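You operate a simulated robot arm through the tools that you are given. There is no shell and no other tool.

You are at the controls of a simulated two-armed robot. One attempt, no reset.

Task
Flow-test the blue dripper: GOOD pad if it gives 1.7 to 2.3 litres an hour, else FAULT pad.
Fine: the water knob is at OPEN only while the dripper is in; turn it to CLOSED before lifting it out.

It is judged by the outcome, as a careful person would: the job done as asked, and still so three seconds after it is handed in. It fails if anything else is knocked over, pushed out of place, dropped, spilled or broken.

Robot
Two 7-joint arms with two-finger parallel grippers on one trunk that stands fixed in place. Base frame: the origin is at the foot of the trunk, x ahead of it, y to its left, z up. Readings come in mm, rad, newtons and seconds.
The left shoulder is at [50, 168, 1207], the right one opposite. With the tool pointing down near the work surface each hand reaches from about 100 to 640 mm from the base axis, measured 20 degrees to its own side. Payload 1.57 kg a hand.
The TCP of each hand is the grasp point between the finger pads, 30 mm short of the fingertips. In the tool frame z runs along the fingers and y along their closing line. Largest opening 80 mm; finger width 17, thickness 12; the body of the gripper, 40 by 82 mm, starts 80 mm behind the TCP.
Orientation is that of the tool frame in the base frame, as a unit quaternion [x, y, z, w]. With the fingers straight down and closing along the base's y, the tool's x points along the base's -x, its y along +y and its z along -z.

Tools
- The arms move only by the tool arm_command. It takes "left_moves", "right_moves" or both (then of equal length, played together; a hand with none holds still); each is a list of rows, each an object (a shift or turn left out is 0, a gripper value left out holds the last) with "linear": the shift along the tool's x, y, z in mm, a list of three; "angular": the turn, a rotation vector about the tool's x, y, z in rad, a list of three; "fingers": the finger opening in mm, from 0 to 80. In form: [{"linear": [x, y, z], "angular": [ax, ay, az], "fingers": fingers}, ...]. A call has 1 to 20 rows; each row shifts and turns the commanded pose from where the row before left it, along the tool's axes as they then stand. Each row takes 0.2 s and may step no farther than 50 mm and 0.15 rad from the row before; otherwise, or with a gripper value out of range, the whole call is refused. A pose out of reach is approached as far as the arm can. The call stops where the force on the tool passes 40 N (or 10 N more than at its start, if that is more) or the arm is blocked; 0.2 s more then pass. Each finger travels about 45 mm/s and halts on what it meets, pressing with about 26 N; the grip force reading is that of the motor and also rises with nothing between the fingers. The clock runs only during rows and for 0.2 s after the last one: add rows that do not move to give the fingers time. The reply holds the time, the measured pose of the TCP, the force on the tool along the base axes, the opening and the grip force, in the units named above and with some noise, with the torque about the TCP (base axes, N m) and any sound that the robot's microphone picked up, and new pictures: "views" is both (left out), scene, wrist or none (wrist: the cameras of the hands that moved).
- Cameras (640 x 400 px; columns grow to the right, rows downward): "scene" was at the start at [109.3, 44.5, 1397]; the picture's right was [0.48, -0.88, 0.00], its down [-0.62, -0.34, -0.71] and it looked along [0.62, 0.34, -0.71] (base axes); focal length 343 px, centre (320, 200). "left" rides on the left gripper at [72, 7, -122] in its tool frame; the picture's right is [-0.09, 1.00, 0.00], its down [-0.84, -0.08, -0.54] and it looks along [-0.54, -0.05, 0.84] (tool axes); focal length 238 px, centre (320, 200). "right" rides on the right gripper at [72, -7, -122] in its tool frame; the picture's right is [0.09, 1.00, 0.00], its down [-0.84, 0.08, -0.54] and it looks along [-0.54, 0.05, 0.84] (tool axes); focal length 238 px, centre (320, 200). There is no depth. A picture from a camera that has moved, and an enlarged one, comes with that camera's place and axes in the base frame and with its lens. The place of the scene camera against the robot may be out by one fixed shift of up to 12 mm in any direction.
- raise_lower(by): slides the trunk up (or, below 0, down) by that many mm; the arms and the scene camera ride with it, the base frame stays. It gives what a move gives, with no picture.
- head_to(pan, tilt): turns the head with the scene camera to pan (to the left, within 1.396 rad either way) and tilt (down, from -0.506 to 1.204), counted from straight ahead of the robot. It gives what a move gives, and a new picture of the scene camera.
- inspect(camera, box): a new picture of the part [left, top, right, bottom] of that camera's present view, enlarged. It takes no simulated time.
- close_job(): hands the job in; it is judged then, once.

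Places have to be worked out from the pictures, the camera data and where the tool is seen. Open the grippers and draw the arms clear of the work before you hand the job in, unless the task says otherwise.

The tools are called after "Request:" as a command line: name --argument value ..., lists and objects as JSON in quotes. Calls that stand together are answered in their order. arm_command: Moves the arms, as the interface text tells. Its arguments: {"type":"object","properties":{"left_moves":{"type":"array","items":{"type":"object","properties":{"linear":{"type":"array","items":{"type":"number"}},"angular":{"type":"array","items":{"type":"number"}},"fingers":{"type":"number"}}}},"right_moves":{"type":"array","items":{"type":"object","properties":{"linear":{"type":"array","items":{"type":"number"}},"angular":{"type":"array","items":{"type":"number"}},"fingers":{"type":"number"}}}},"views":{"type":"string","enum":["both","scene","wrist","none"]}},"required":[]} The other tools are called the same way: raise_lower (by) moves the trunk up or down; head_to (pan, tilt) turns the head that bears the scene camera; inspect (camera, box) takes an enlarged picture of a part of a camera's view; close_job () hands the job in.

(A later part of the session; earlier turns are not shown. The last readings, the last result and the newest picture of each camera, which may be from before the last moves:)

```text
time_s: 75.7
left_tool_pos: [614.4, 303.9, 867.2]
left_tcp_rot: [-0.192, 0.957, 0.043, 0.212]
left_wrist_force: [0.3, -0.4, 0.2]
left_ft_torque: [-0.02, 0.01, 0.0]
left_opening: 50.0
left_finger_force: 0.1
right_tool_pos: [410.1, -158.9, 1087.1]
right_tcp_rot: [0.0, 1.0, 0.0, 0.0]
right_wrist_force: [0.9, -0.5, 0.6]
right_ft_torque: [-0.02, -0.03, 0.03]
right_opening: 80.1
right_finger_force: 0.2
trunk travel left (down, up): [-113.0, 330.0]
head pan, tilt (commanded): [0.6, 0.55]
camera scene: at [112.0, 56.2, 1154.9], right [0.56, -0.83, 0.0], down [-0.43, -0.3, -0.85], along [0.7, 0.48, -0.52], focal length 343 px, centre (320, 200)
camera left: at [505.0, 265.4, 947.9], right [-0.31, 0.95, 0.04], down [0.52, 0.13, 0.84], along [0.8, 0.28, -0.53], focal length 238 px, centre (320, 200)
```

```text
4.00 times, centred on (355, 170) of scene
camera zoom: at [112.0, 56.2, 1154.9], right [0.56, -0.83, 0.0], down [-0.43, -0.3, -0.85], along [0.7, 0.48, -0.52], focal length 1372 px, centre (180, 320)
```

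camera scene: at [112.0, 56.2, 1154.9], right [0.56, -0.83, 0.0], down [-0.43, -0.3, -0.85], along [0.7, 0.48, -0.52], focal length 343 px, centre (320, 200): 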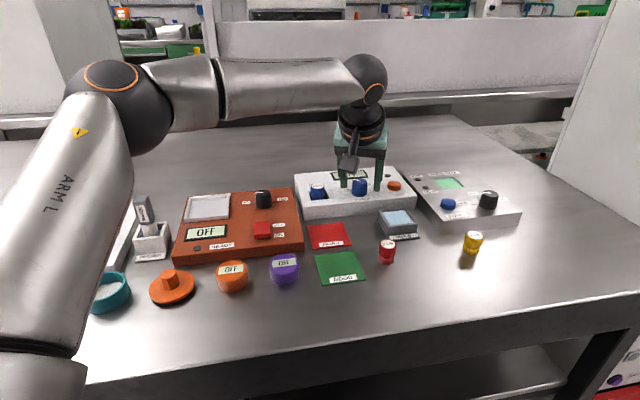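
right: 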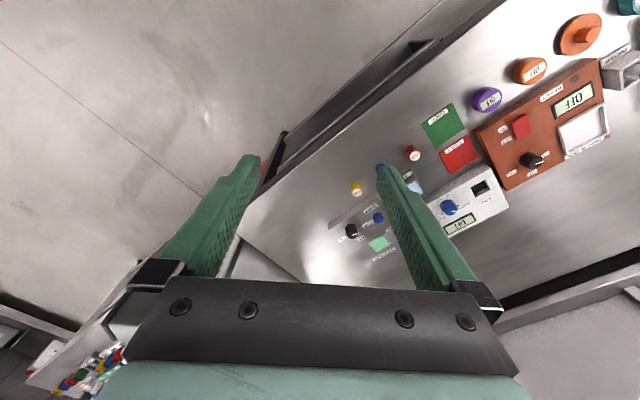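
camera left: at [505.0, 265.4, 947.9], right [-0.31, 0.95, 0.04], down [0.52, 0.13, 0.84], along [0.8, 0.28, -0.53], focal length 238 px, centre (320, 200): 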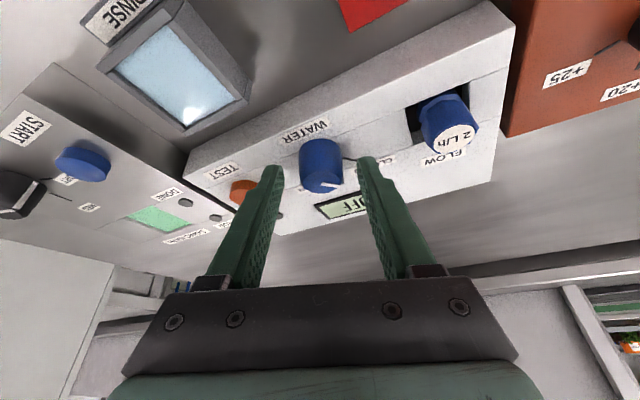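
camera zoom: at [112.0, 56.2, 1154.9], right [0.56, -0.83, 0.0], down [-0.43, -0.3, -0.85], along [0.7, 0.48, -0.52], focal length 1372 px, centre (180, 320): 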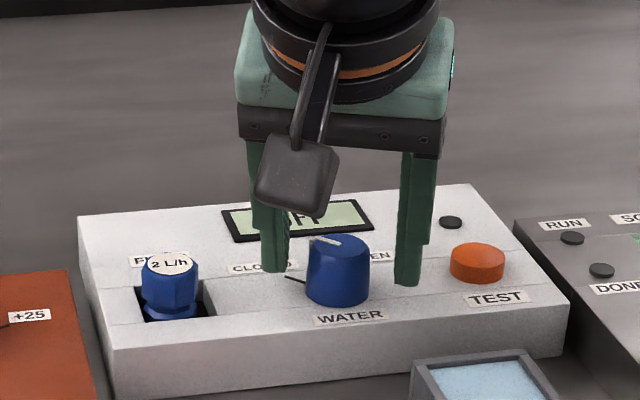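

Fingers straddle the knob well. I shift 0.7 mm, close on the knob, and check.

Request:
arm_command --left_moves '[{"linear": [0, 0.7, 0], "fingers": 50}, {"linear": [0, 0, 0], "fingers": 10}, {"linear": [0, 0, 0], "fingers": 10}, {"linear": [0, 0, 0], "fingers": 10}, {"linear": [0, 0, 0], "fingers": 10}]' --views "wrist"

Request:
inspect --camera "left" --box '[240, 100, 400, 240]'

```text
time_s: 76.8
left_tool_pos: [613.4, 304.7, 866.8]
left_tcp_rot: [-0.191, 0.957, 0.043, 0.213]
left_wrist_force: [-0.1, -1.0, -1.0]
left_ft_torque: [0.01, -0.09, -0.01]
left_opening: 28.7
left_finger_force: 38.1
right_tool_pos: [410.8, -159.1, 1087.2]
right_tcp_rot: [0.0, 1.0, 0.001, 0.0]
right_wrist_force: [-0.4, -0.1, -0.1]
right_ft_torque: [0.0, 0.01, 0.0]
right_opening: 79.9
right_finger_force: 0.0
trunk travel left (down, up): [-113.0, 330.0]
head pan, tilt (commanded): [0.6, 0.55]
camera left: at [504.9, 266.1, 948.1], right [-0.31, 0.95, 0.04], down [0.52, 0.13, 0.84], along [0.8, 0.28, -0.53], focal length 238 px, centre (320, 200)
```

left: 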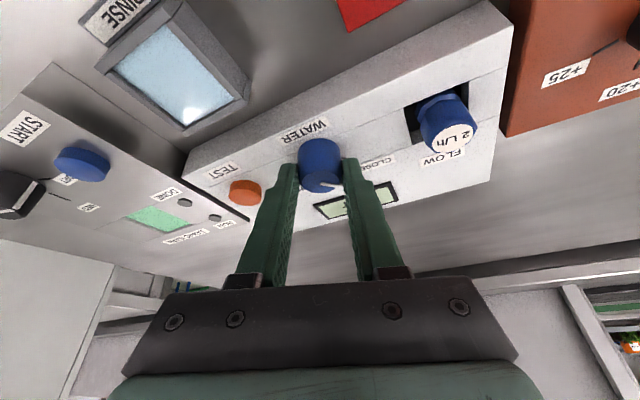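

```text
2.86 times, centred on (320, 170) of left
camera zoom: at [504.9, 266.1, 948.1], right [-0.31, 0.95, 0.04], down [0.52, 0.13, 0.84], along [0.8, 0.28, -0.53], focal length 681 px, centre (320, 286)
```

zoom: 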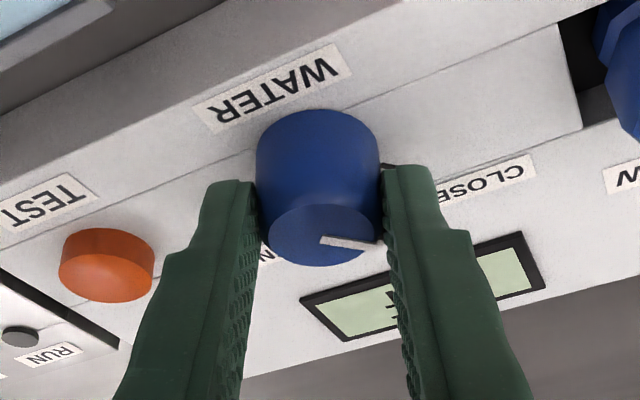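

Gripped at 28.7 mm. Now the first 45° clockwise stroke about the knob axis.

Request:
arm_command --left_moves '[{"linear": [0, 1.249, 0], "angular": [0.0553, 0, 0.1187], "fingers": 10}, {"linear": [0, 1.249, 0], "angular": [0.0553, 0, 0.1187], "fingers": 10}, {"linear": [0, 1.249, 0], "angular": [0.0553, 0, 0.1187], "fingers": 10}, {"linear": [0, 1.249, 0], "angular": [0.0553, 0, 0.1187], "fingers": 10}, {"linear": [0, 1.249, 0], "angular": [0.0553, 0, 0.1187], "fingers": 10}, {"linear": [0, 1.249, 0], "angular": [0.0553, 0, 0.1187], "fingers": 10}, {"linear": [0, 0, 0], "fingers": 10}]' --views "both"

Request:
inspect --camera "left" --box '[240, 100, 400, 240]'

Request:
inspect --camera "scene" --box '[290, 120, 420, 220]'

```text
time_s: 78.5
left_tool_pos: [615.6, 310.4, 867.4]
left_tcp_rot: [0.192, 0.957, -0.044, 0.212]
left_wrist_force: [9.2, -13.4, -3.6]
left_ft_torque: [-0.68, -0.5, -0.09]
left_opening: 28.6
left_finger_force: 38.8
right_tool_pos: [410.8, -160.3, 1087.8]
right_tcp_rot: [0.001, 1.0, 0.001, 0.001]
right_wrist_force: [-0.5, -0.9, 0.4]
right_ft_torque: [0.0, -0.01, 0.0]
right_opening: 79.8
right_finger_force: 0.1
trunk travel left (down, up): [-113.0, 330.0]
head pan, tilt (commanded): [0.6, 0.55]
camera scene: at [112.9, 55.3, 1154.8], right [0.56, -0.83, 0.0], down [-0.43, -0.29, -0.85], along [0.7, 0.48, -0.52], focal length 343 px, centre (320, 200)
camera left: at [509.9, 361.7, 948.1], right [0.46, 0.89, 0.04], down [0.46, -0.27, 0.85], along [0.76, -0.37, -0.53], focal length 238 px, centre (320, 200)
```

scene: 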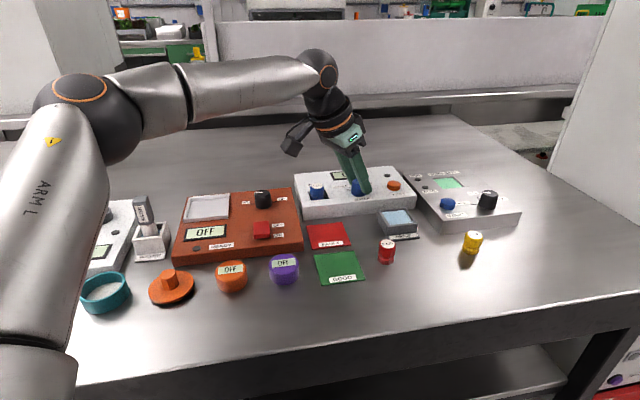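
left: 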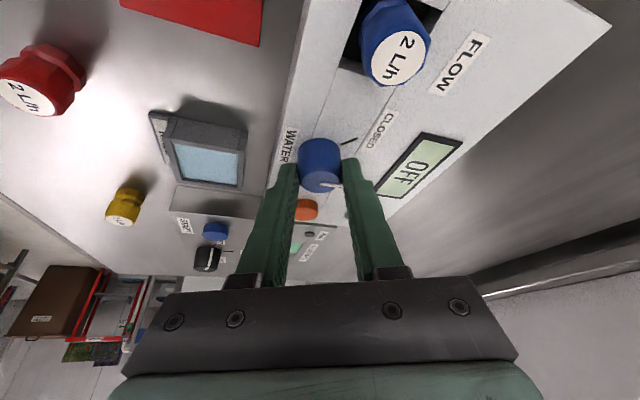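

```text
2.86 times, centred on (320, 170) of left
camera zoom: at [509.9, 361.7, 948.1], right [0.46, 0.89, 0.04], down [0.46, -0.27, 0.85], along [0.76, -0.37, -0.53], focal length 681 px, centre (320, 286)
```

zoom: 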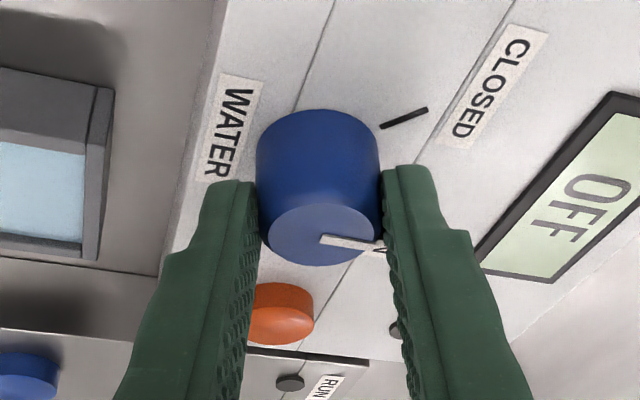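

```text
4.00 times, centred on (355, 170) of scene
camera zoom: at [112.9, 55.3, 1154.8], right [0.56, -0.83, 0.0], down [-0.43, -0.29, -0.85], along [0.7, 0.48, -0.52], focal length 1372 px, centre (180, 320)
```

zoom: 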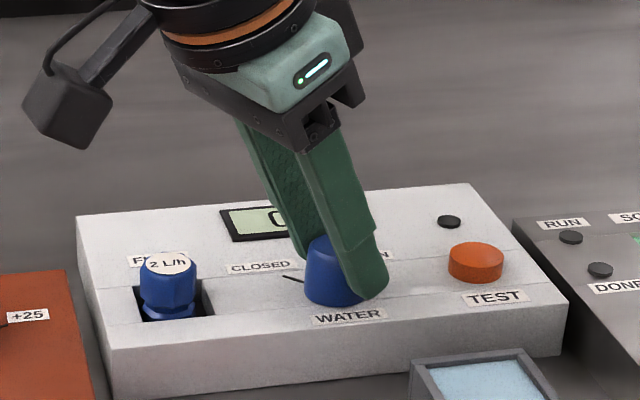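

The knob followed the hand exactly (pointer fixed relative to the fingers). I open the fingers and rotate back 45° around it for the second stroke.

Request:
arm_command --left_moves '[{"linear": [0, 0, 0], "fingers": 50}, {"linear": [0, 0, 0], "fingers": 50}, {"linear": [0, 0, 0], "fingers": 50}]' --views "both"

Request:
inspect --camera "left" --box '[240, 100, 400, 240]'

```text
time_s: 79.2
left_tool_pos: [613.6, 313.3, 867.1]
left_tcp_rot: [0.19, 0.958, -0.041, 0.212]
left_wrist_force: [-0.1, -0.1, 0.8]
left_ft_torque: [0.0, -0.01, 0.01]
left_opening: 49.9
left_finger_force: 0.1
right_tool_pos: [409.3, -159.2, 1087.8]
right_tcp_rot: [0.0, 1.0, 0.001, -0.001]
right_wrist_force: [0.3, -0.3, 0.2]
right_ft_torque: [0.03, 0.02, 0.03]
right_opening: 80.1
right_finger_force: 0.1
trunk travel left (down, up): [-113.0, 330.0]
head pan, tilt (commanded): [0.6, 0.55]
camera scene: at [112.0, 56.3, 1154.9], right [0.56, -0.83, 0.0], down [-0.43, -0.3, -0.85], along [0.7, 0.48, -0.52], focal length 343 px, centre (320, 200)
camera left: at [508.9, 363.5, 948.1], right [0.46, 0.89, 0.04], down [0.46, -0.27, 0.84], along [0.76, -0.37, -0.53], focal length 238 px, centre (320, 200)
```

scene: 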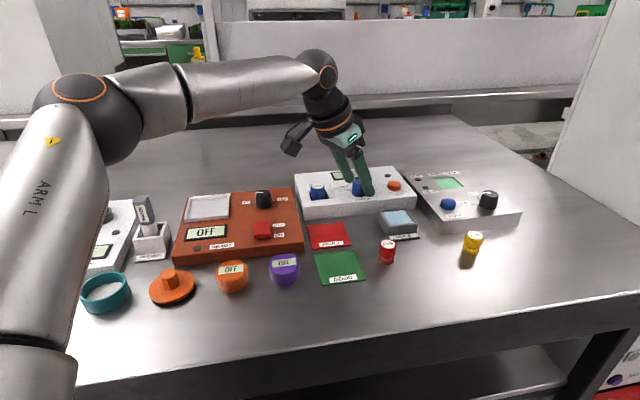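
left: 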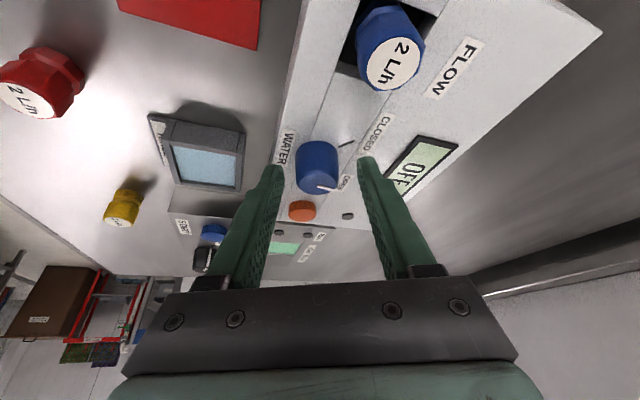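

```text
2.86 times, centred on (320, 170) of left
camera zoom: at [508.9, 363.5, 948.1], right [0.46, 0.89, 0.04], down [0.46, -0.27, 0.84], along [0.76, -0.37, -0.53], focal length 681 px, centre (320, 286)
```

zoom: 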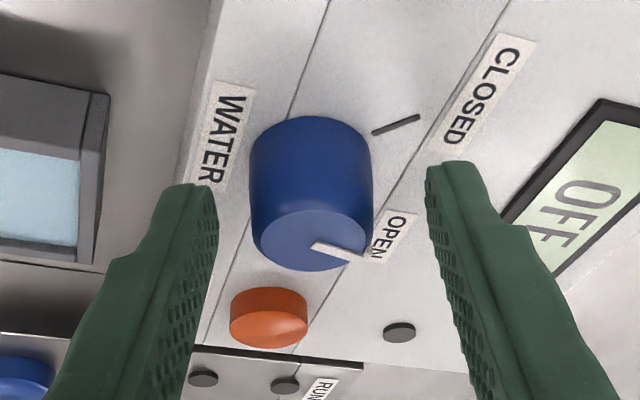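

After release the hand sits about 2 mm off the knob axis. I re-centre, then rotate back +45° around the knob with the fingers open.

Request:
arm_command --left_moves '[{"linear": [-2.4, -2, 0], "fingers": 50}, {"linear": [0, -1.249, 0], "angular": [-0.0553, 0, -0.1187], "fingers": 50}, {"linear": [0, -1.249, 0], "angular": [-0.0553, 0, -0.1187], "fingers": 50}, {"linear": [0, -1.249, 0], "angular": [-0.0553, 0, -0.1187], "fingers": 50}, {"linear": [0, -1.249, 0], "angular": [-0.0553, 0, -0.1187], "fingers": 50}, {"linear": [0, -1.249, 0], "angular": [-0.0553, 0, -0.1187], "fingers": 50}, {"linear": [0, -1.249, 0], "angular": [-0.0553, 0, -0.1187], "fingers": 50}, {"linear": [0, 0, 0], "fingers": 50}]' --views "wrist"

Request:
inspect --camera "left" --box '[240, 100, 400, 240]'

```text
time_s: 81.0
left_tool_pos: [614.5, 303.5, 867.0]
left_tcp_rot: [-0.192, 0.957, 0.043, 0.213]
left_wrist_force: [-0.4, 0.5, -0.1]
left_ft_torque: [0.01, 0.05, 0.04]
left_opening: 50.1
left_finger_force: 0.1
right_tool_pos: [409.7, -159.0, 1088.1]
right_tcp_rot: [0.0, 1.0, 0.001, 0.001]
right_wrist_force: [-0.1, -0.2, -0.3]
right_ft_torque: [-0.02, 0.0, 0.02]
right_opening: 80.1
right_finger_force: 0.2
trunk travel left (down, up): [-113.0, 330.0]
head pan, tilt (commanded): [0.6, 0.55]
camera left: at [505.2, 264.2, 948.5], right [-0.31, 0.95, 0.04], down [0.52, 0.13, 0.85], along [0.8, 0.28, -0.53], focal length 238 px, centre (320, 200)
```

left: 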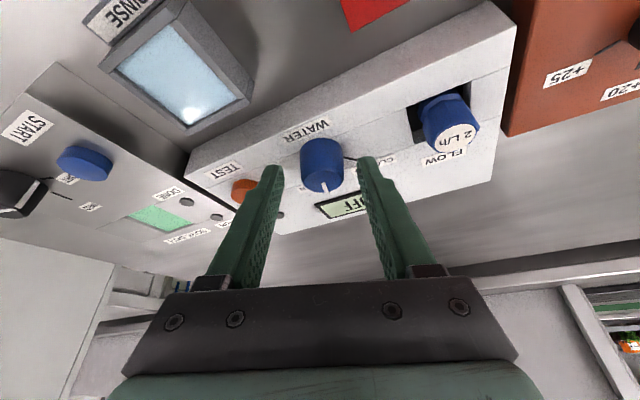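

```text
2.86 times, centred on (320, 170) of left
camera zoom: at [505.2, 264.2, 948.5], right [-0.31, 0.95, 0.04], down [0.52, 0.13, 0.85], along [0.8, 0.28, -0.53], focal length 681 px, centre (320, 286)
```

zoom: 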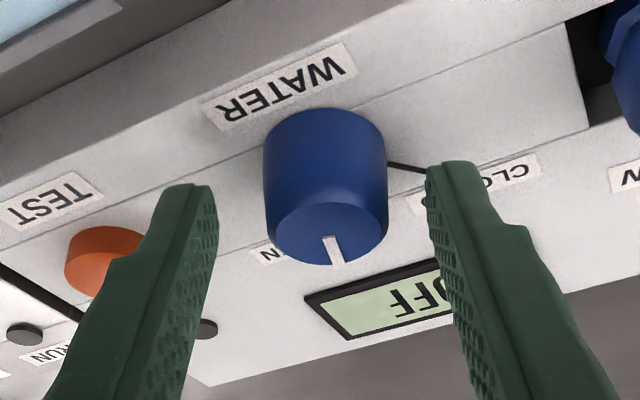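

The pointer is now halfway (heading 45°). I re-centre (−2.2, +1.5 mm in tool axes), close, and make the second 45° stroke.

Request:
arm_command --left_moves '[{"linear": [-2.2, 1.5, 0], "fingers": 50}, {"linear": [0, 0, 0], "fingers": 10}, {"linear": [0, 0, 0], "fingers": 10}, {"linear": [0, 0, 0], "fingers": 10}, {"linear": [0, 0, 0], "fingers": 10}, {"linear": [0, 1.249, 0], "angular": [0.0553, 0, 0.1187], "fingers": 10}, {"linear": [0, 1.249, 0], "angular": [0.0553, 0, 0.1187], "fingers": 10}, {"linear": [0, 1.249, 0], "angular": [0.0553, 0, 0.1187], "fingers": 10}, {"linear": [0, 1.249, 0], "angular": [0.0553, 0, 0.1187], "fingers": 10}, {"linear": [0, 1.249, 0], "angular": [0.0553, 0, 0.1187], "fingers": 10}, {"linear": [0, 1.249, 0], "angular": [0.0553, 0, 0.1187], "fingers": 10}, {"linear": [0, 0, 0], "fingers": 10}]' --views "both"

Request:
inspect --camera "left" --box '[240, 100, 400, 240]'

Request:
inspect --camera "scene" --box '[290, 120, 420, 220]'

```text
time_s: 83.7
left_tool_pos: [613.7, 310.5, 869.3]
left_tcp_rot: [0.191, 0.957, -0.043, 0.212]
left_wrist_force: [-2.3, -9.4, 1.3]
left_ft_torque: [-0.43, 0.21, 0.47]
left_opening: 28.7
left_finger_force: 38.6
right_tool_pos: [410.2, -160.6, 1088.0]
right_tcp_rot: [0.0, 1.0, 0.001, -0.001]
right_wrist_force: [-0.7, -0.6, 0.9]
right_ft_torque: [0.02, -0.01, 0.01]
right_opening: 80.1
right_finger_force: 0.1
trunk travel left (down, up): [-113.0, 330.0]
head pan, tilt (commanded): [0.6, 0.55]
camera scene: at [111.7, 55.4, 1155.0], right [0.56, -0.83, 0.0], down [-0.43, -0.29, -0.85], along [0.7, 0.48, -0.52], focal length 343 px, centre (320, 200)
camera left: at [509.8, 361.7, 950.3], right [0.46, 0.89, 0.04], down [0.46, -0.27, 0.84], along [0.76, -0.37, -0.53], focal length 238 px, centre (320, 200)
```

scene: 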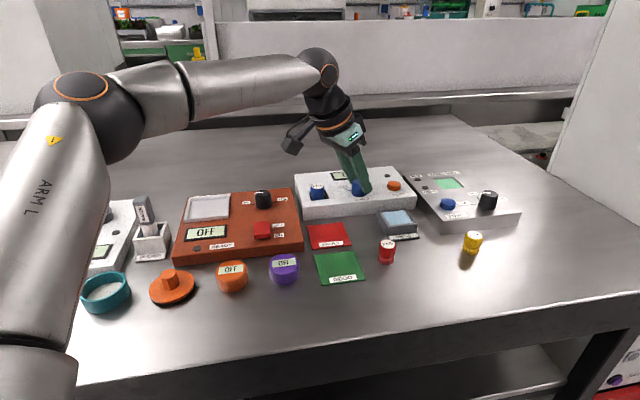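
left: 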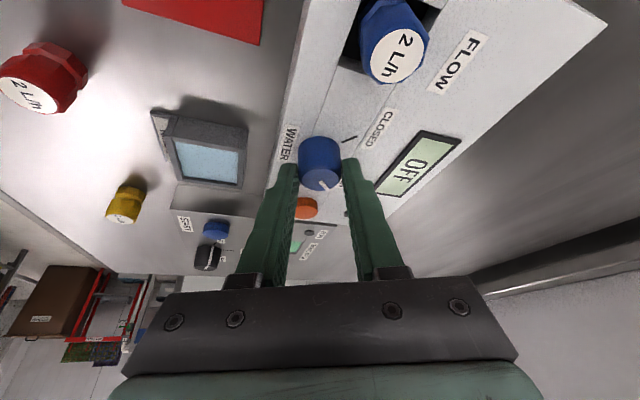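

```text
2.86 times, centred on (320, 170) of left
camera zoom: at [509.8, 361.7, 950.3], right [0.46, 0.89, 0.04], down [0.46, -0.27, 0.84], along [0.76, -0.37, -0.53], focal length 681 px, centre (320, 286)
```

zoom: 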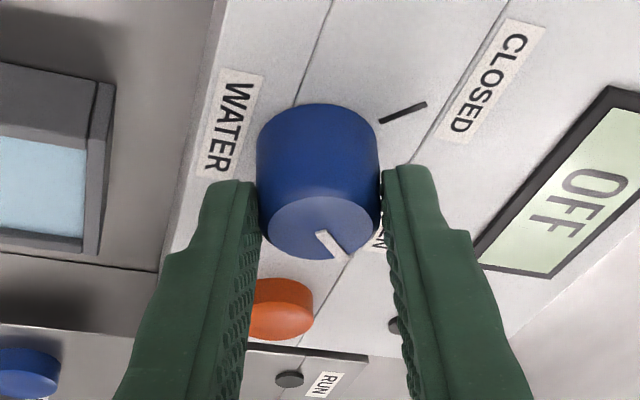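

```text
4.00 times, centred on (355, 170) of scene
camera zoom: at [111.7, 55.4, 1155.0], right [0.56, -0.83, 0.0], down [-0.43, -0.29, -0.85], along [0.7, 0.48, -0.52], focal length 1372 px, centre (180, 320)
```

zoom: 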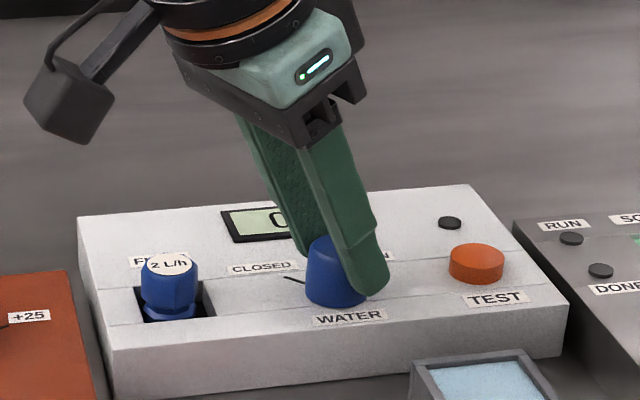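

The pointer now seems close to the OPEN direction (heading about 5°), and there is some reaction torque. I open the fingers and look at where it points.

Request:
arm_command --left_moves '[{"linear": [0, 0, 0], "fingers": 50}, {"linear": [0, 0, 0], "fingers": 50}, {"linear": [-8.4, 0, -18.2], "fingers": 50}, {"linear": [-8.4, 0, -18.2], "fingers": 50}, {"linear": [0, 0, 0], "fingers": 50}]' --views "both"

Request:
inspect --camera "left" --box '[240, 40, 420, 200]'

Request:
inspect --camera "scene" --box '[290, 140, 420, 220]'

```text
time_s: 84.8
left_tool_pos: [614.8, 312.6, 907.7]
left_tcp_rot: [0.19, 0.958, -0.042, 0.213]
left_wrist_force: [0.1, 0.6, 0.6]
left_ft_torque: [0.0, 0.0, -0.03]
left_opening: 50.1
left_finger_force: 0.1
right_tool_pos: [410.7, -160.1, 1088.3]
right_tcp_rot: [0.0, 1.0, 0.0, 0.001]
right_wrist_force: [0.1, 0.9, 0.1]
right_ft_torque: [0.03, -0.01, -0.01]
right_opening: 79.9
right_finger_force: 0.1
trunk travel left (down, up): [-113.0, 330.0]
head pan, tilt (commanded): [0.6, 0.55]
camera scene: at [112.0, 56.2, 1154.9], right [0.56, -0.83, 0.0], down [-0.43, -0.3, -0.85], along [0.7, 0.48, -0.52], focal length 343 px, centre (320, 200)
camera left: at [510.2, 363.6, 989.1], right [0.46, 0.89, 0.04], down [0.46, -0.27, 0.84], along [0.76, -0.37, -0.53], focal length 238 px, centre (320, 200)
```

scene: 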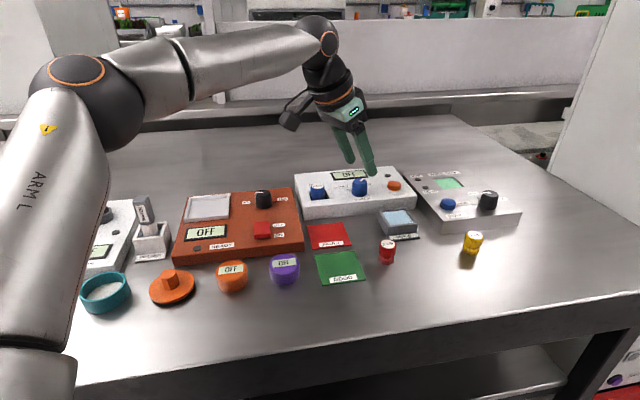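
left: 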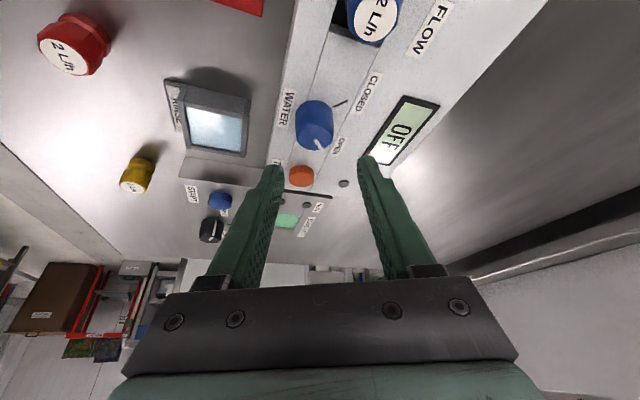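

```text
2.50 times, centred on (330, 120) of left
camera zoom: at [510.2, 363.6, 989.1], right [0.46, 0.89, 0.04], down [0.46, -0.27, 0.84], along [0.76, -0.37, -0.53], focal length 596 px, centre (295, 400)
```

zoom: 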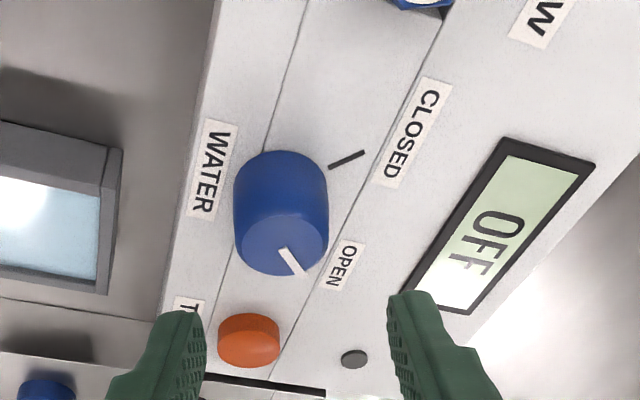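

```text
4.92 times, centred on (355, 180) of scene
camera zoom: at [112.0, 56.2, 1154.9], right [0.56, -0.83, 0.0], down [-0.43, -0.3, -0.85], along [0.7, 0.48, -0.52], focal length 1688 px, centre (148, 298)
```

zoom: 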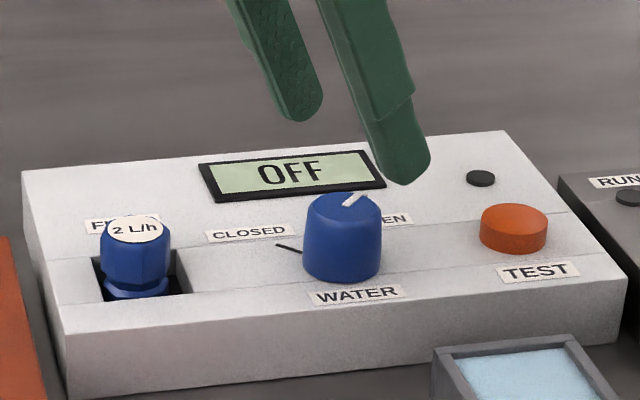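

The pointer now heads along +x within a few degrees of the OPEN tick. Next, the TEST button (about 672, 265): I tilt the hand to 40° for reach, close the fingers, and hover above the button.

Request:
arm_command --left_moves '[{"angular": [0, -0.131, 0], "fingers": 0}, {"angular": [0, -0.131, 0], "fingers": 0}, {"linear": [-11.5, -7.4, 16.5], "fingers": 0}, {"linear": [-11.5, -7.4, 16.5], "fingers": 0}, {"linear": [-11.5, -7.4, 16.5], "fingers": 0}, {"linear": [0, 0, 0], "fingers": 0}]' --views "both"

Request:
inspect --camera "left" --box '[240, 60, 420, 220]'

Request:
inspect --camera "scene" --box '[290, 140, 420, 220]'

```text
time_s: 86.2
left_tool_pos: [661.4, 269.5, 892.8]
left_tcp_rot: [0.182, 0.922, -0.067, 0.336]
left_wrist_force: [0.2, -0.5, -0.5]
left_ft_torque: [-0.02, 0.01, 0.0]
left_opening: 0.0
left_finger_force: 21.5
right_tool_pos: [408.3, -158.7, 1088.1]
right_tcp_rot: [0.001, 1.0, 0.001, 0.001]
right_wrist_force: [0.3, 0.5, -0.4]
right_ft_torque: [0.0, -0.03, 0.04]
right_opening: 79.9
right_finger_force: 0.1
trunk travel left (down, up): [-113.0, 330.0]
head pan, tilt (commanded): [0.6, 0.55]
camera scene: at [112.1, 56.1, 1154.9], right [0.56, -0.83, 0.0], down [-0.43, -0.3, -0.85], along [0.7, 0.48, -0.52], focal length 343 px, centre (320, 200)
camera left: at [540.7, 327.1, 941.4], right [0.44, 0.89, 0.06], down [0.24, -0.18, 0.95], along [0.86, -0.41, -0.3], focal length 238 px, centre (320, 200)
```

scene: 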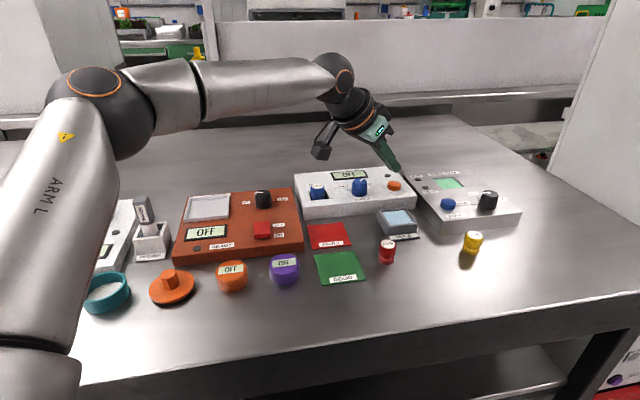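
left: 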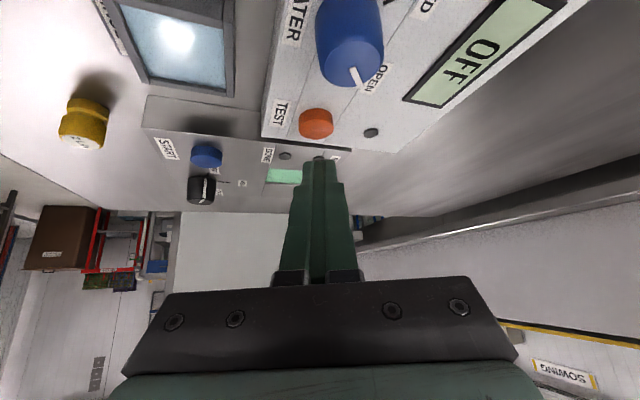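

```text
2.50 times, centred on (330, 140) of left
camera zoom: at [540.7, 327.1, 941.4], right [0.44, 0.89, 0.06], down [0.24, -0.18, 0.95], along [0.86, -0.41, -0.3], focal length 596 px, centre (295, 350)
```

zoom: 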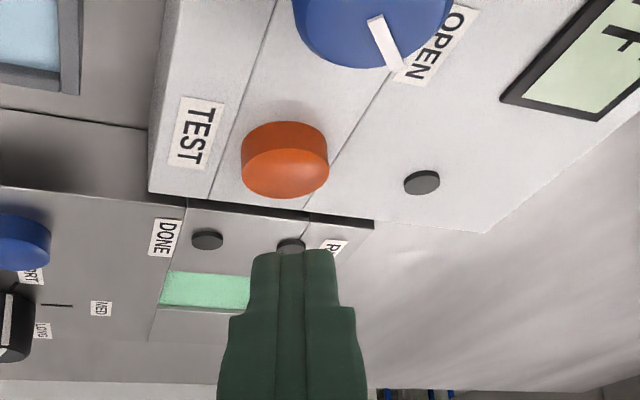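

```text
4.92 times, centred on (355, 180) of scene
camera zoom: at [112.1, 56.1, 1154.9], right [0.56, -0.83, 0.0], down [-0.43, -0.3, -0.85], along [0.7, 0.48, -0.52], focal length 1688 px, centre (148, 298)
```

zoom: 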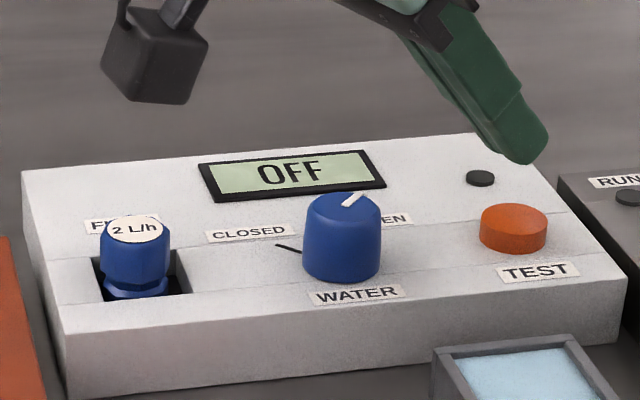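

Hovering above TEST; the button top is about (675, 263, 839) and the pointer is within 3° of OPEN. I move down to about 5 mm above the button.

Request:
arm_command --left_moves '[{"linear": [5.45, 0, 8.5], "fingers": 0}, {"linear": [5.45, 0, 8.5], "fingers": 0}, {"linear": [0, 0, 0], "fingers": 0}]' --views "both"

Request:
inspect --camera "left" --box '[260, 80, 380, 220]'

Request:
inspect --camera "scene" --box '[340, 150, 430, 215]'

```text
time_s: 87.0
left_tool_pos: [662.6, 268.2, 872.8]
left_tcp_rot: [0.183, 0.922, -0.066, 0.336]
left_wrist_force: [0.3, 0.4, 0.7]
left_ft_torque: [0.01, -0.01, 0.02]
left_opening: 0.2
left_finger_force: 20.7
right_tool_pos: [408.9, -159.1, 1088.2]
right_tcp_rot: [0.0, 1.0, 0.0, 0.0]
right_wrist_force: [0.5, -0.7, -0.1]
right_ft_torque: [0.0, 0.01, -0.02]
right_opening: 80.0
right_finger_force: 0.1
trunk travel left (down, up): [-113.0, 330.0]
head pan, tilt (commanded): [0.6, 0.55]
camera scene: at [112.0, 56.2, 1154.9], right [0.56, -0.83, 0.0], down [-0.43, -0.3, -0.85], along [0.7, 0.48, -0.52], focal length 343 px, centre (320, 200)
camera left: at [542.6, 325.9, 921.2], right [0.45, 0.89, 0.06], down [0.24, -0.18, 0.95], along [0.86, -0.41, -0.3], focal length 238 px, centre (320, 200)
```

scene: 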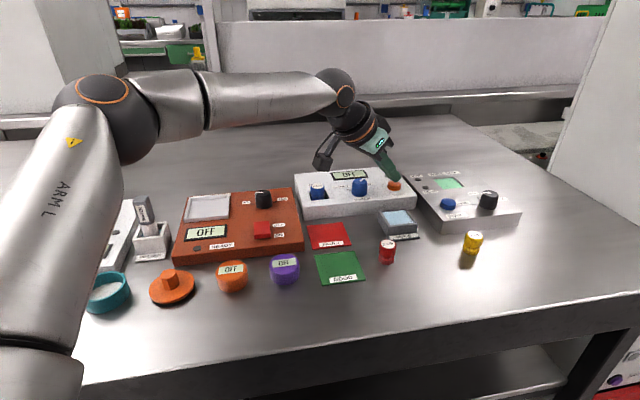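
left: 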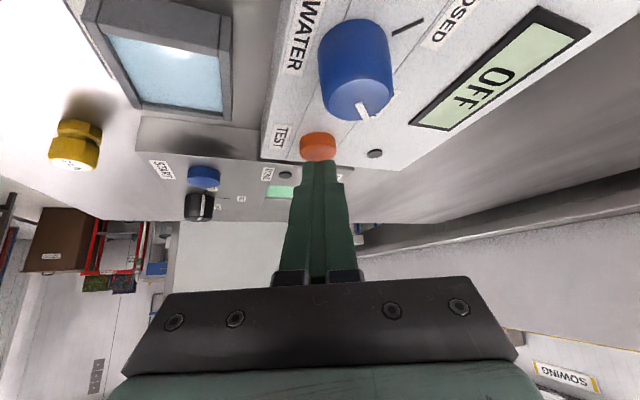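

```text
2.86 times, centred on (320, 150) of left
camera zoom: at [542.6, 325.9, 921.2], right [0.45, 0.89, 0.06], down [0.24, -0.18, 0.95], along [0.86, -0.41, -0.3], focal length 681 px, centre (320, 343)
```

zoom: 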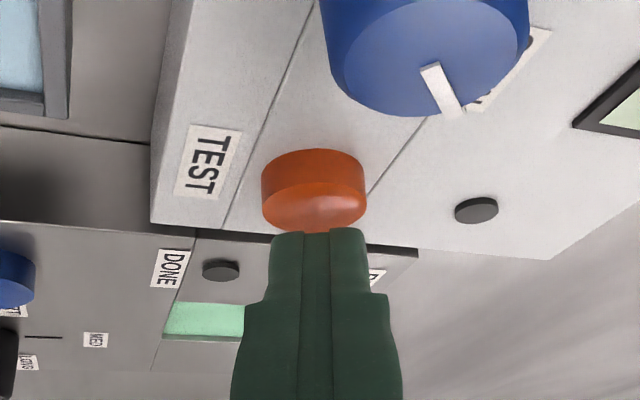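

```text
6.15 times, centred on (385, 182) of scene
camera zoom: at [112.0, 56.2, 1154.9], right [0.56, -0.83, 0.0], down [-0.43, -0.3, -0.85], along [0.7, 0.48, -0.52], focal length 2110 px, centre (-80, 308)
```

zoom: 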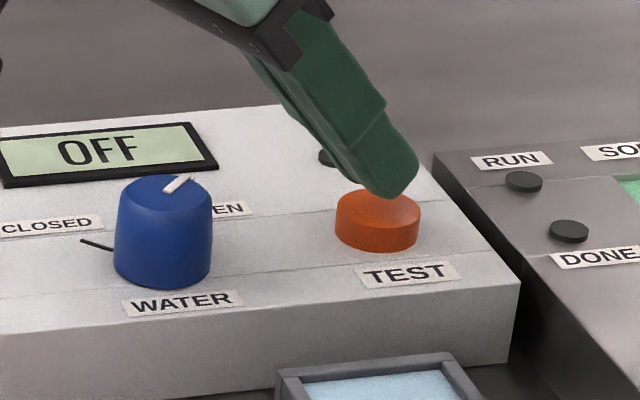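

The tip is right over the button. I press down in small steps, watching force and display.

Request:
arm_command --left_moves '[{"linear": [1.29, 0, 1.53], "fingers": 0}, {"linear": [1.29, 0, 1.53], "fingers": 0}, {"linear": [0.64, 0, 0.77], "fingers": 0}]' --views "scene"

Request:
inspect --camera "scene" --box '[300, 150, 430, 220]'

```text
time_s: 87.8
left_tool_pos: [662.3, 269.6, 868.4]
left_tcp_rot: [0.182, 0.922, -0.066, 0.336]
left_wrist_force: [-0.2, 0.1, -0.6]
left_ft_torque: [0.01, 0.02, -0.02]
left_opening: 0.0
left_finger_force: 21.1
right_tool_pos: [409.9, -161.5, 1088.1]
right_tcp_rot: [0.0, 1.0, 0.0, 0.0]
right_wrist_force: [-0.4, 1.7, -0.8]
right_ft_torque: [0.0, 0.03, 0.01]
right_opening: 80.0
right_finger_force: 0.0
trunk travel left (down, up): [-113.0, 330.0]
head pan, tilt (commanded): [0.6, 0.55]
camera scene: at [112.0, 56.2, 1154.9], right [0.56, -0.83, 0.0], down [-0.43, -0.3, -0.85], along [0.7, 0.48, -0.52], focal length 343 px, centre (320, 200)
```

scene: 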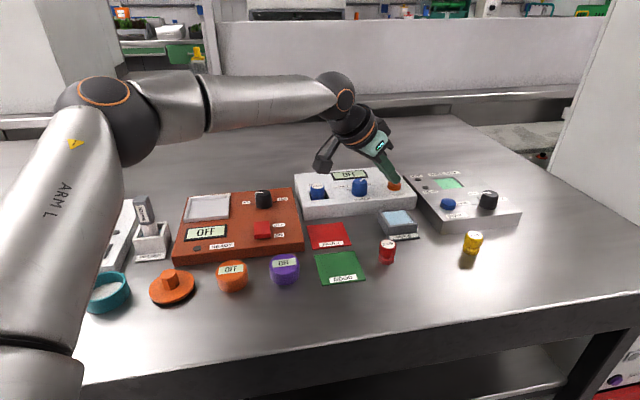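

```text
4.92 times, centred on (365, 185) of scene
camera zoom: at [112.0, 56.2, 1154.9], right [0.56, -0.83, 0.0], down [-0.43, -0.3, -0.85], along [0.7, 0.48, -0.52], focal length 1688 px, centre (98, 274)
```

zoom: 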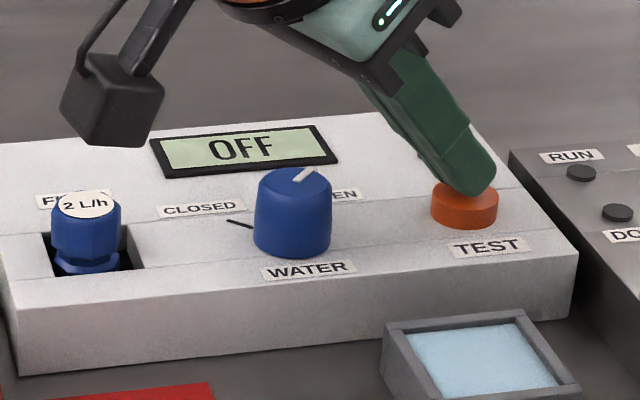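

No force yet. Continue pressing a few millimetres.

Request:
arm_command --left_moves '[{"linear": [0.97, 0, 1.15], "fingers": 0}, {"linear": [0.97, 0, 1.15], "fingers": 0}]' --views "scene"

Request:
inspect --camera "scene" --box '[300, 150, 430, 220]'

```text
time_s: 88.5
left_tool_pos: [663.5, 269.2, 865.9]
left_tcp_rot: [0.184, 0.922, -0.066, 0.335]
left_wrist_force: [0.6, 1.2, 2.2]
left_ft_torque: [0.02, -0.01, 0.02]
left_opening: 0.0
left_finger_force: 21.2
right_tool_pos: [409.6, -158.6, 1087.6]
right_tcp_rot: [0.0, 1.0, 0.002, -0.001]
right_wrist_force: [-0.2, 0.1, 0.2]
right_ft_torque: [0.0, -0.02, 0.0]
right_opening: 80.0
right_finger_force: 0.1
trunk travel left (down, up): [-113.0, 330.0]
head pan, tilt (commanded): [0.6, 0.55]
heard: click
camera scene: at [111.9, 56.2, 1154.9], right [0.56, -0.83, 0.0], down [-0.43, -0.3, -0.85], along [0.7, 0.48, -0.52], focal length 343 px, centre (320, 200)
```

scene: 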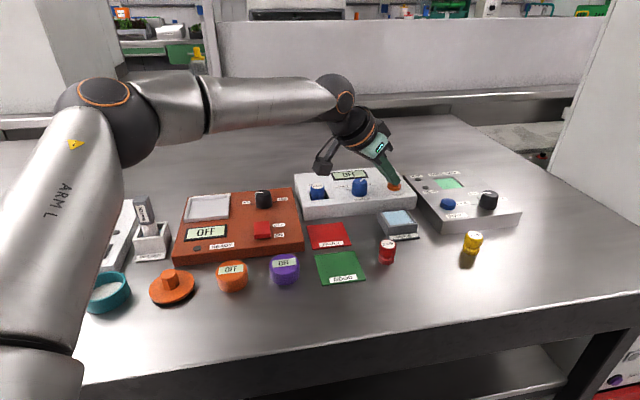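

```text
4.92 times, centred on (365, 185) of scene
camera zoom: at [111.9, 56.2, 1154.9], right [0.56, -0.83, 0.0], down [-0.43, -0.3, -0.85], along [0.7, 0.48, -0.52], focal length 1688 px, centre (98, 274)
```

zoom: 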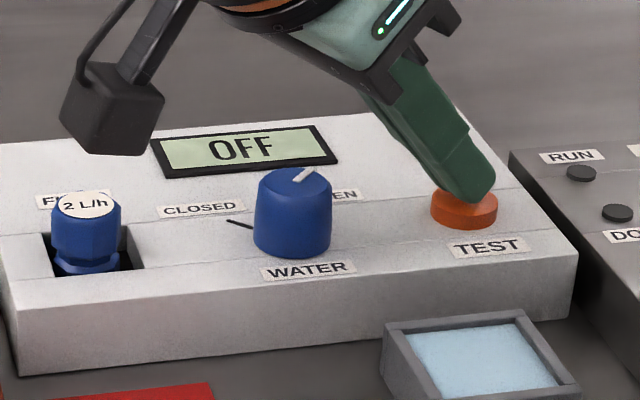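

A click was heard. I release the button by rising 15 mm and wait, then read the display.

Request:
arm_command --left_moves '[{"linear": [-3.2, 0, -3.8], "fingers": 0}, {"linear": [-6.4, 0, -7.7], "fingers": 0}, {"linear": [0, 0, 0], "fingers": 0}, {"linear": [0, 0, 0], "fingers": 0}, {"linear": [0, 0, 0], "fingers": 0}]' --views "both"

Request:
inspect --camera "scene" --box '[300, 150, 430, 220]'

Request:
inspect --camera "left" --box '[260, 0, 620, 200]'

```text
time_s: 89.7
left_tool_pos: [662.9, 268.5, 879.2]
left_tcp_rot: [0.182, 0.922, -0.066, 0.335]
left_wrist_force: [0.0, -0.3, -0.3]
left_ft_torque: [0.02, 0.01, -0.01]
left_opening: 0.0
left_finger_force: 21.5
right_tool_pos: [409.2, -159.6, 1087.9]
right_tcp_rot: [0.0, 1.0, 0.001, 0.0]
right_wrist_force: [0.3, -0.3, 0.7]
right_ft_torque: [-0.03, 0.02, -0.01]
right_opening: 80.0
right_finger_force: 0.0
trunk travel left (down, up): [-113.0, 330.0]
head pan, tilt (commanded): [0.6, 0.55]
camera scene: at [112.0, 56.2, 1154.9], right [0.56, -0.83, 0.0], down [-0.43, -0.3, -0.85], along [0.7, 0.48, -0.52], focal length 343 px, centre (320, 200)
camera left: at [541.7, 325.7, 928.5], right [0.45, 0.89, 0.06], down [0.24, -0.18, 0.95], along [0.86, -0.41, -0.3], focal length 238 px, centre (320, 200)
```

scene: 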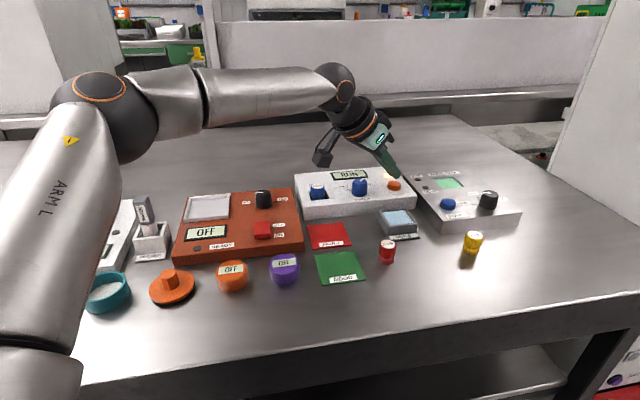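
left: 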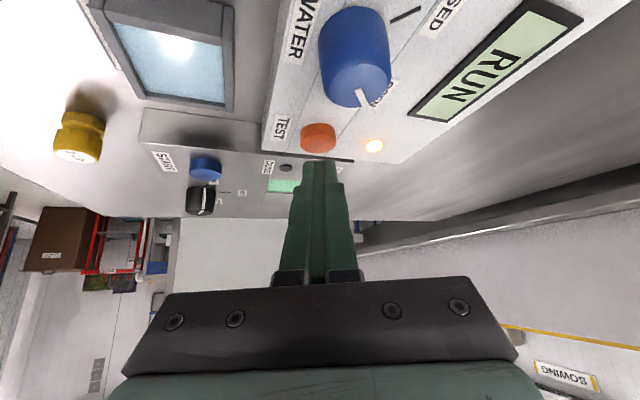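

```text
4.92 times, centred on (365, 185) of scene
camera zoom: at [112.0, 56.2, 1154.9], right [0.56, -0.83, 0.0], down [-0.43, -0.3, -0.85], along [0.7, 0.48, -0.52], focal length 1688 px, centre (98, 274)
```

zoom: 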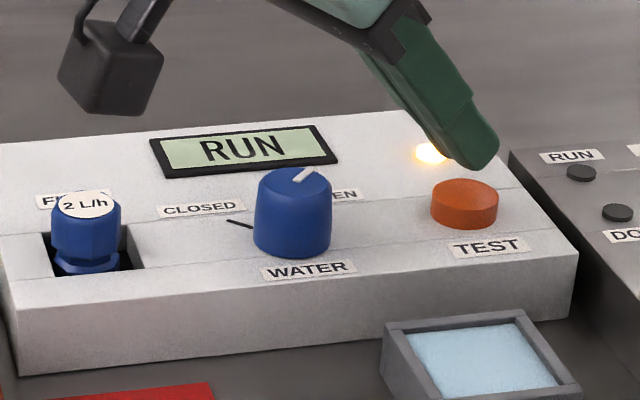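

```text
1.78 times, centred on (440, 100) of left
camera zoom: at [541.7, 325.7, 928.5], right [0.45, 0.89, 0.06], down [0.24, -0.18, 0.95], along [0.86, -0.41, -0.3], focal length 424 px, centre (107, 378)
```

zoom: 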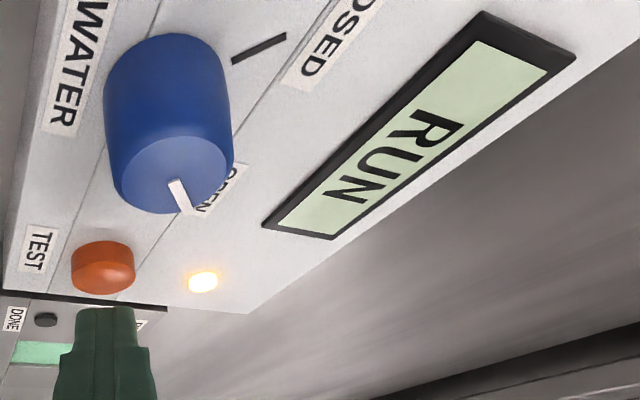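

The display reads RUN with the lamp lit, so the test is running. I wait a few seconds.

Request:
arm_command --left_moves '[{"linear": [0, 0, 0]}, {"linear": [0, 0, 0]}, {"linear": [0, 0, 0]}, {"linear": [0, 0, 0]}, {"linear": [0, 0, 0]}, {"linear": [0, 0, 0]}, {"linear": [0, 0, 0]}, {"linear": [0, 0, 0]}, {"linear": [0, 0, 0]}, {"linear": [0, 0, 0]}, {"linear": [0, 0, 0]}, {"linear": [0, 0, 0]}, {"linear": [0, 0, 0]}, {"linear": [0, 0, 0]}, {"linear": [0, 0, 0]}, {"linear": [0, 0, 0]}, {"linear": [0, 0, 0]}, {"linear": [0, 0, 0]}, {"linear": [0, 0, 0]}, {"linear": [0, 0, 0]}]' --views "scene"

Request:
inspect --camera "scene" --box '[300, 150, 430, 220]'

Request:
inspect --camera "left" --box '[260, 0, 620, 200]'

```text
time_s: 93.8
left_tool_pos: [661.6, 268.0, 879.9]
left_tcp_rot: [0.183, 0.922, -0.066, 0.336]
left_wrist_force: [-0.8, 0.1, 0.1]
left_ft_torque: [-0.02, -0.01, -0.03]
left_opening: 0.1
left_finger_force: 21.2
right_tool_pos: [409.6, -159.7, 1088.4]
right_tcp_rot: [0.0, 1.0, 0.0, 0.0]
right_wrist_force: [0.4, 0.1, 0.5]
right_ft_torque: [0.01, -0.04, 0.02]
right_opening: 80.1
right_finger_force: 0.1
trunk travel left (down, up): [-113.0, 330.0]
head pan, tilt (commanded): [0.6, 0.55]
camera scene: at [112.0, 56.2, 1154.9], right [0.56, -0.83, 0.0], down [-0.43, -0.3, -0.85], along [0.7, 0.48, -0.52], focal length 343 px, centre (320, 200)
```

scene: 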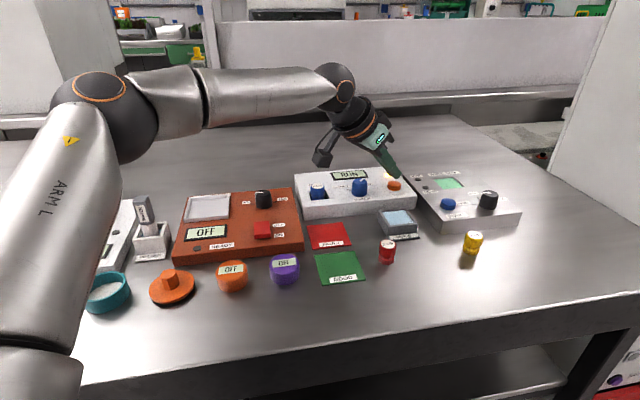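

```text
4.92 times, centred on (365, 185) of scene
camera zoom: at [112.0, 56.2, 1154.9], right [0.56, -0.83, 0.0], down [-0.43, -0.3, -0.85], along [0.7, 0.48, -0.52], focal length 1688 px, centre (98, 274)
```

zoom: 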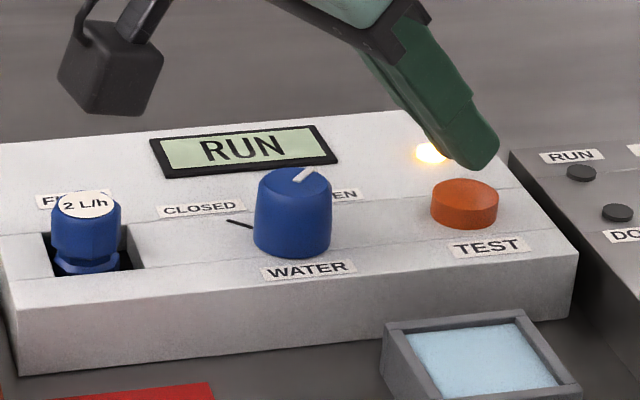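

```text
1.78 times, centred on (440, 100) of left
camera zoom: at [541.7, 325.7, 928.5], right [0.44, 0.89, 0.06], down [0.24, -0.18, 0.95], along [0.86, -0.41, -0.3], focal length 424 px, centre (107, 378)
```

zoom: 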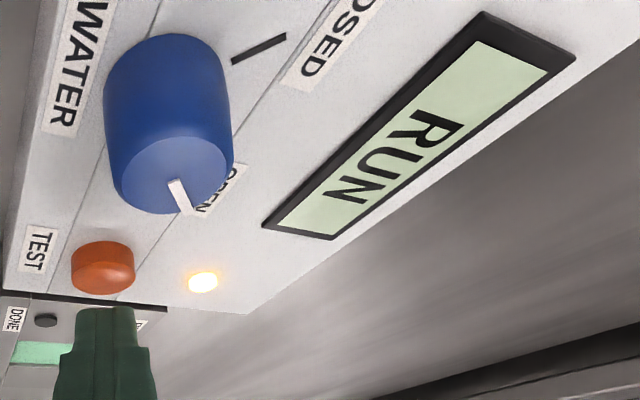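

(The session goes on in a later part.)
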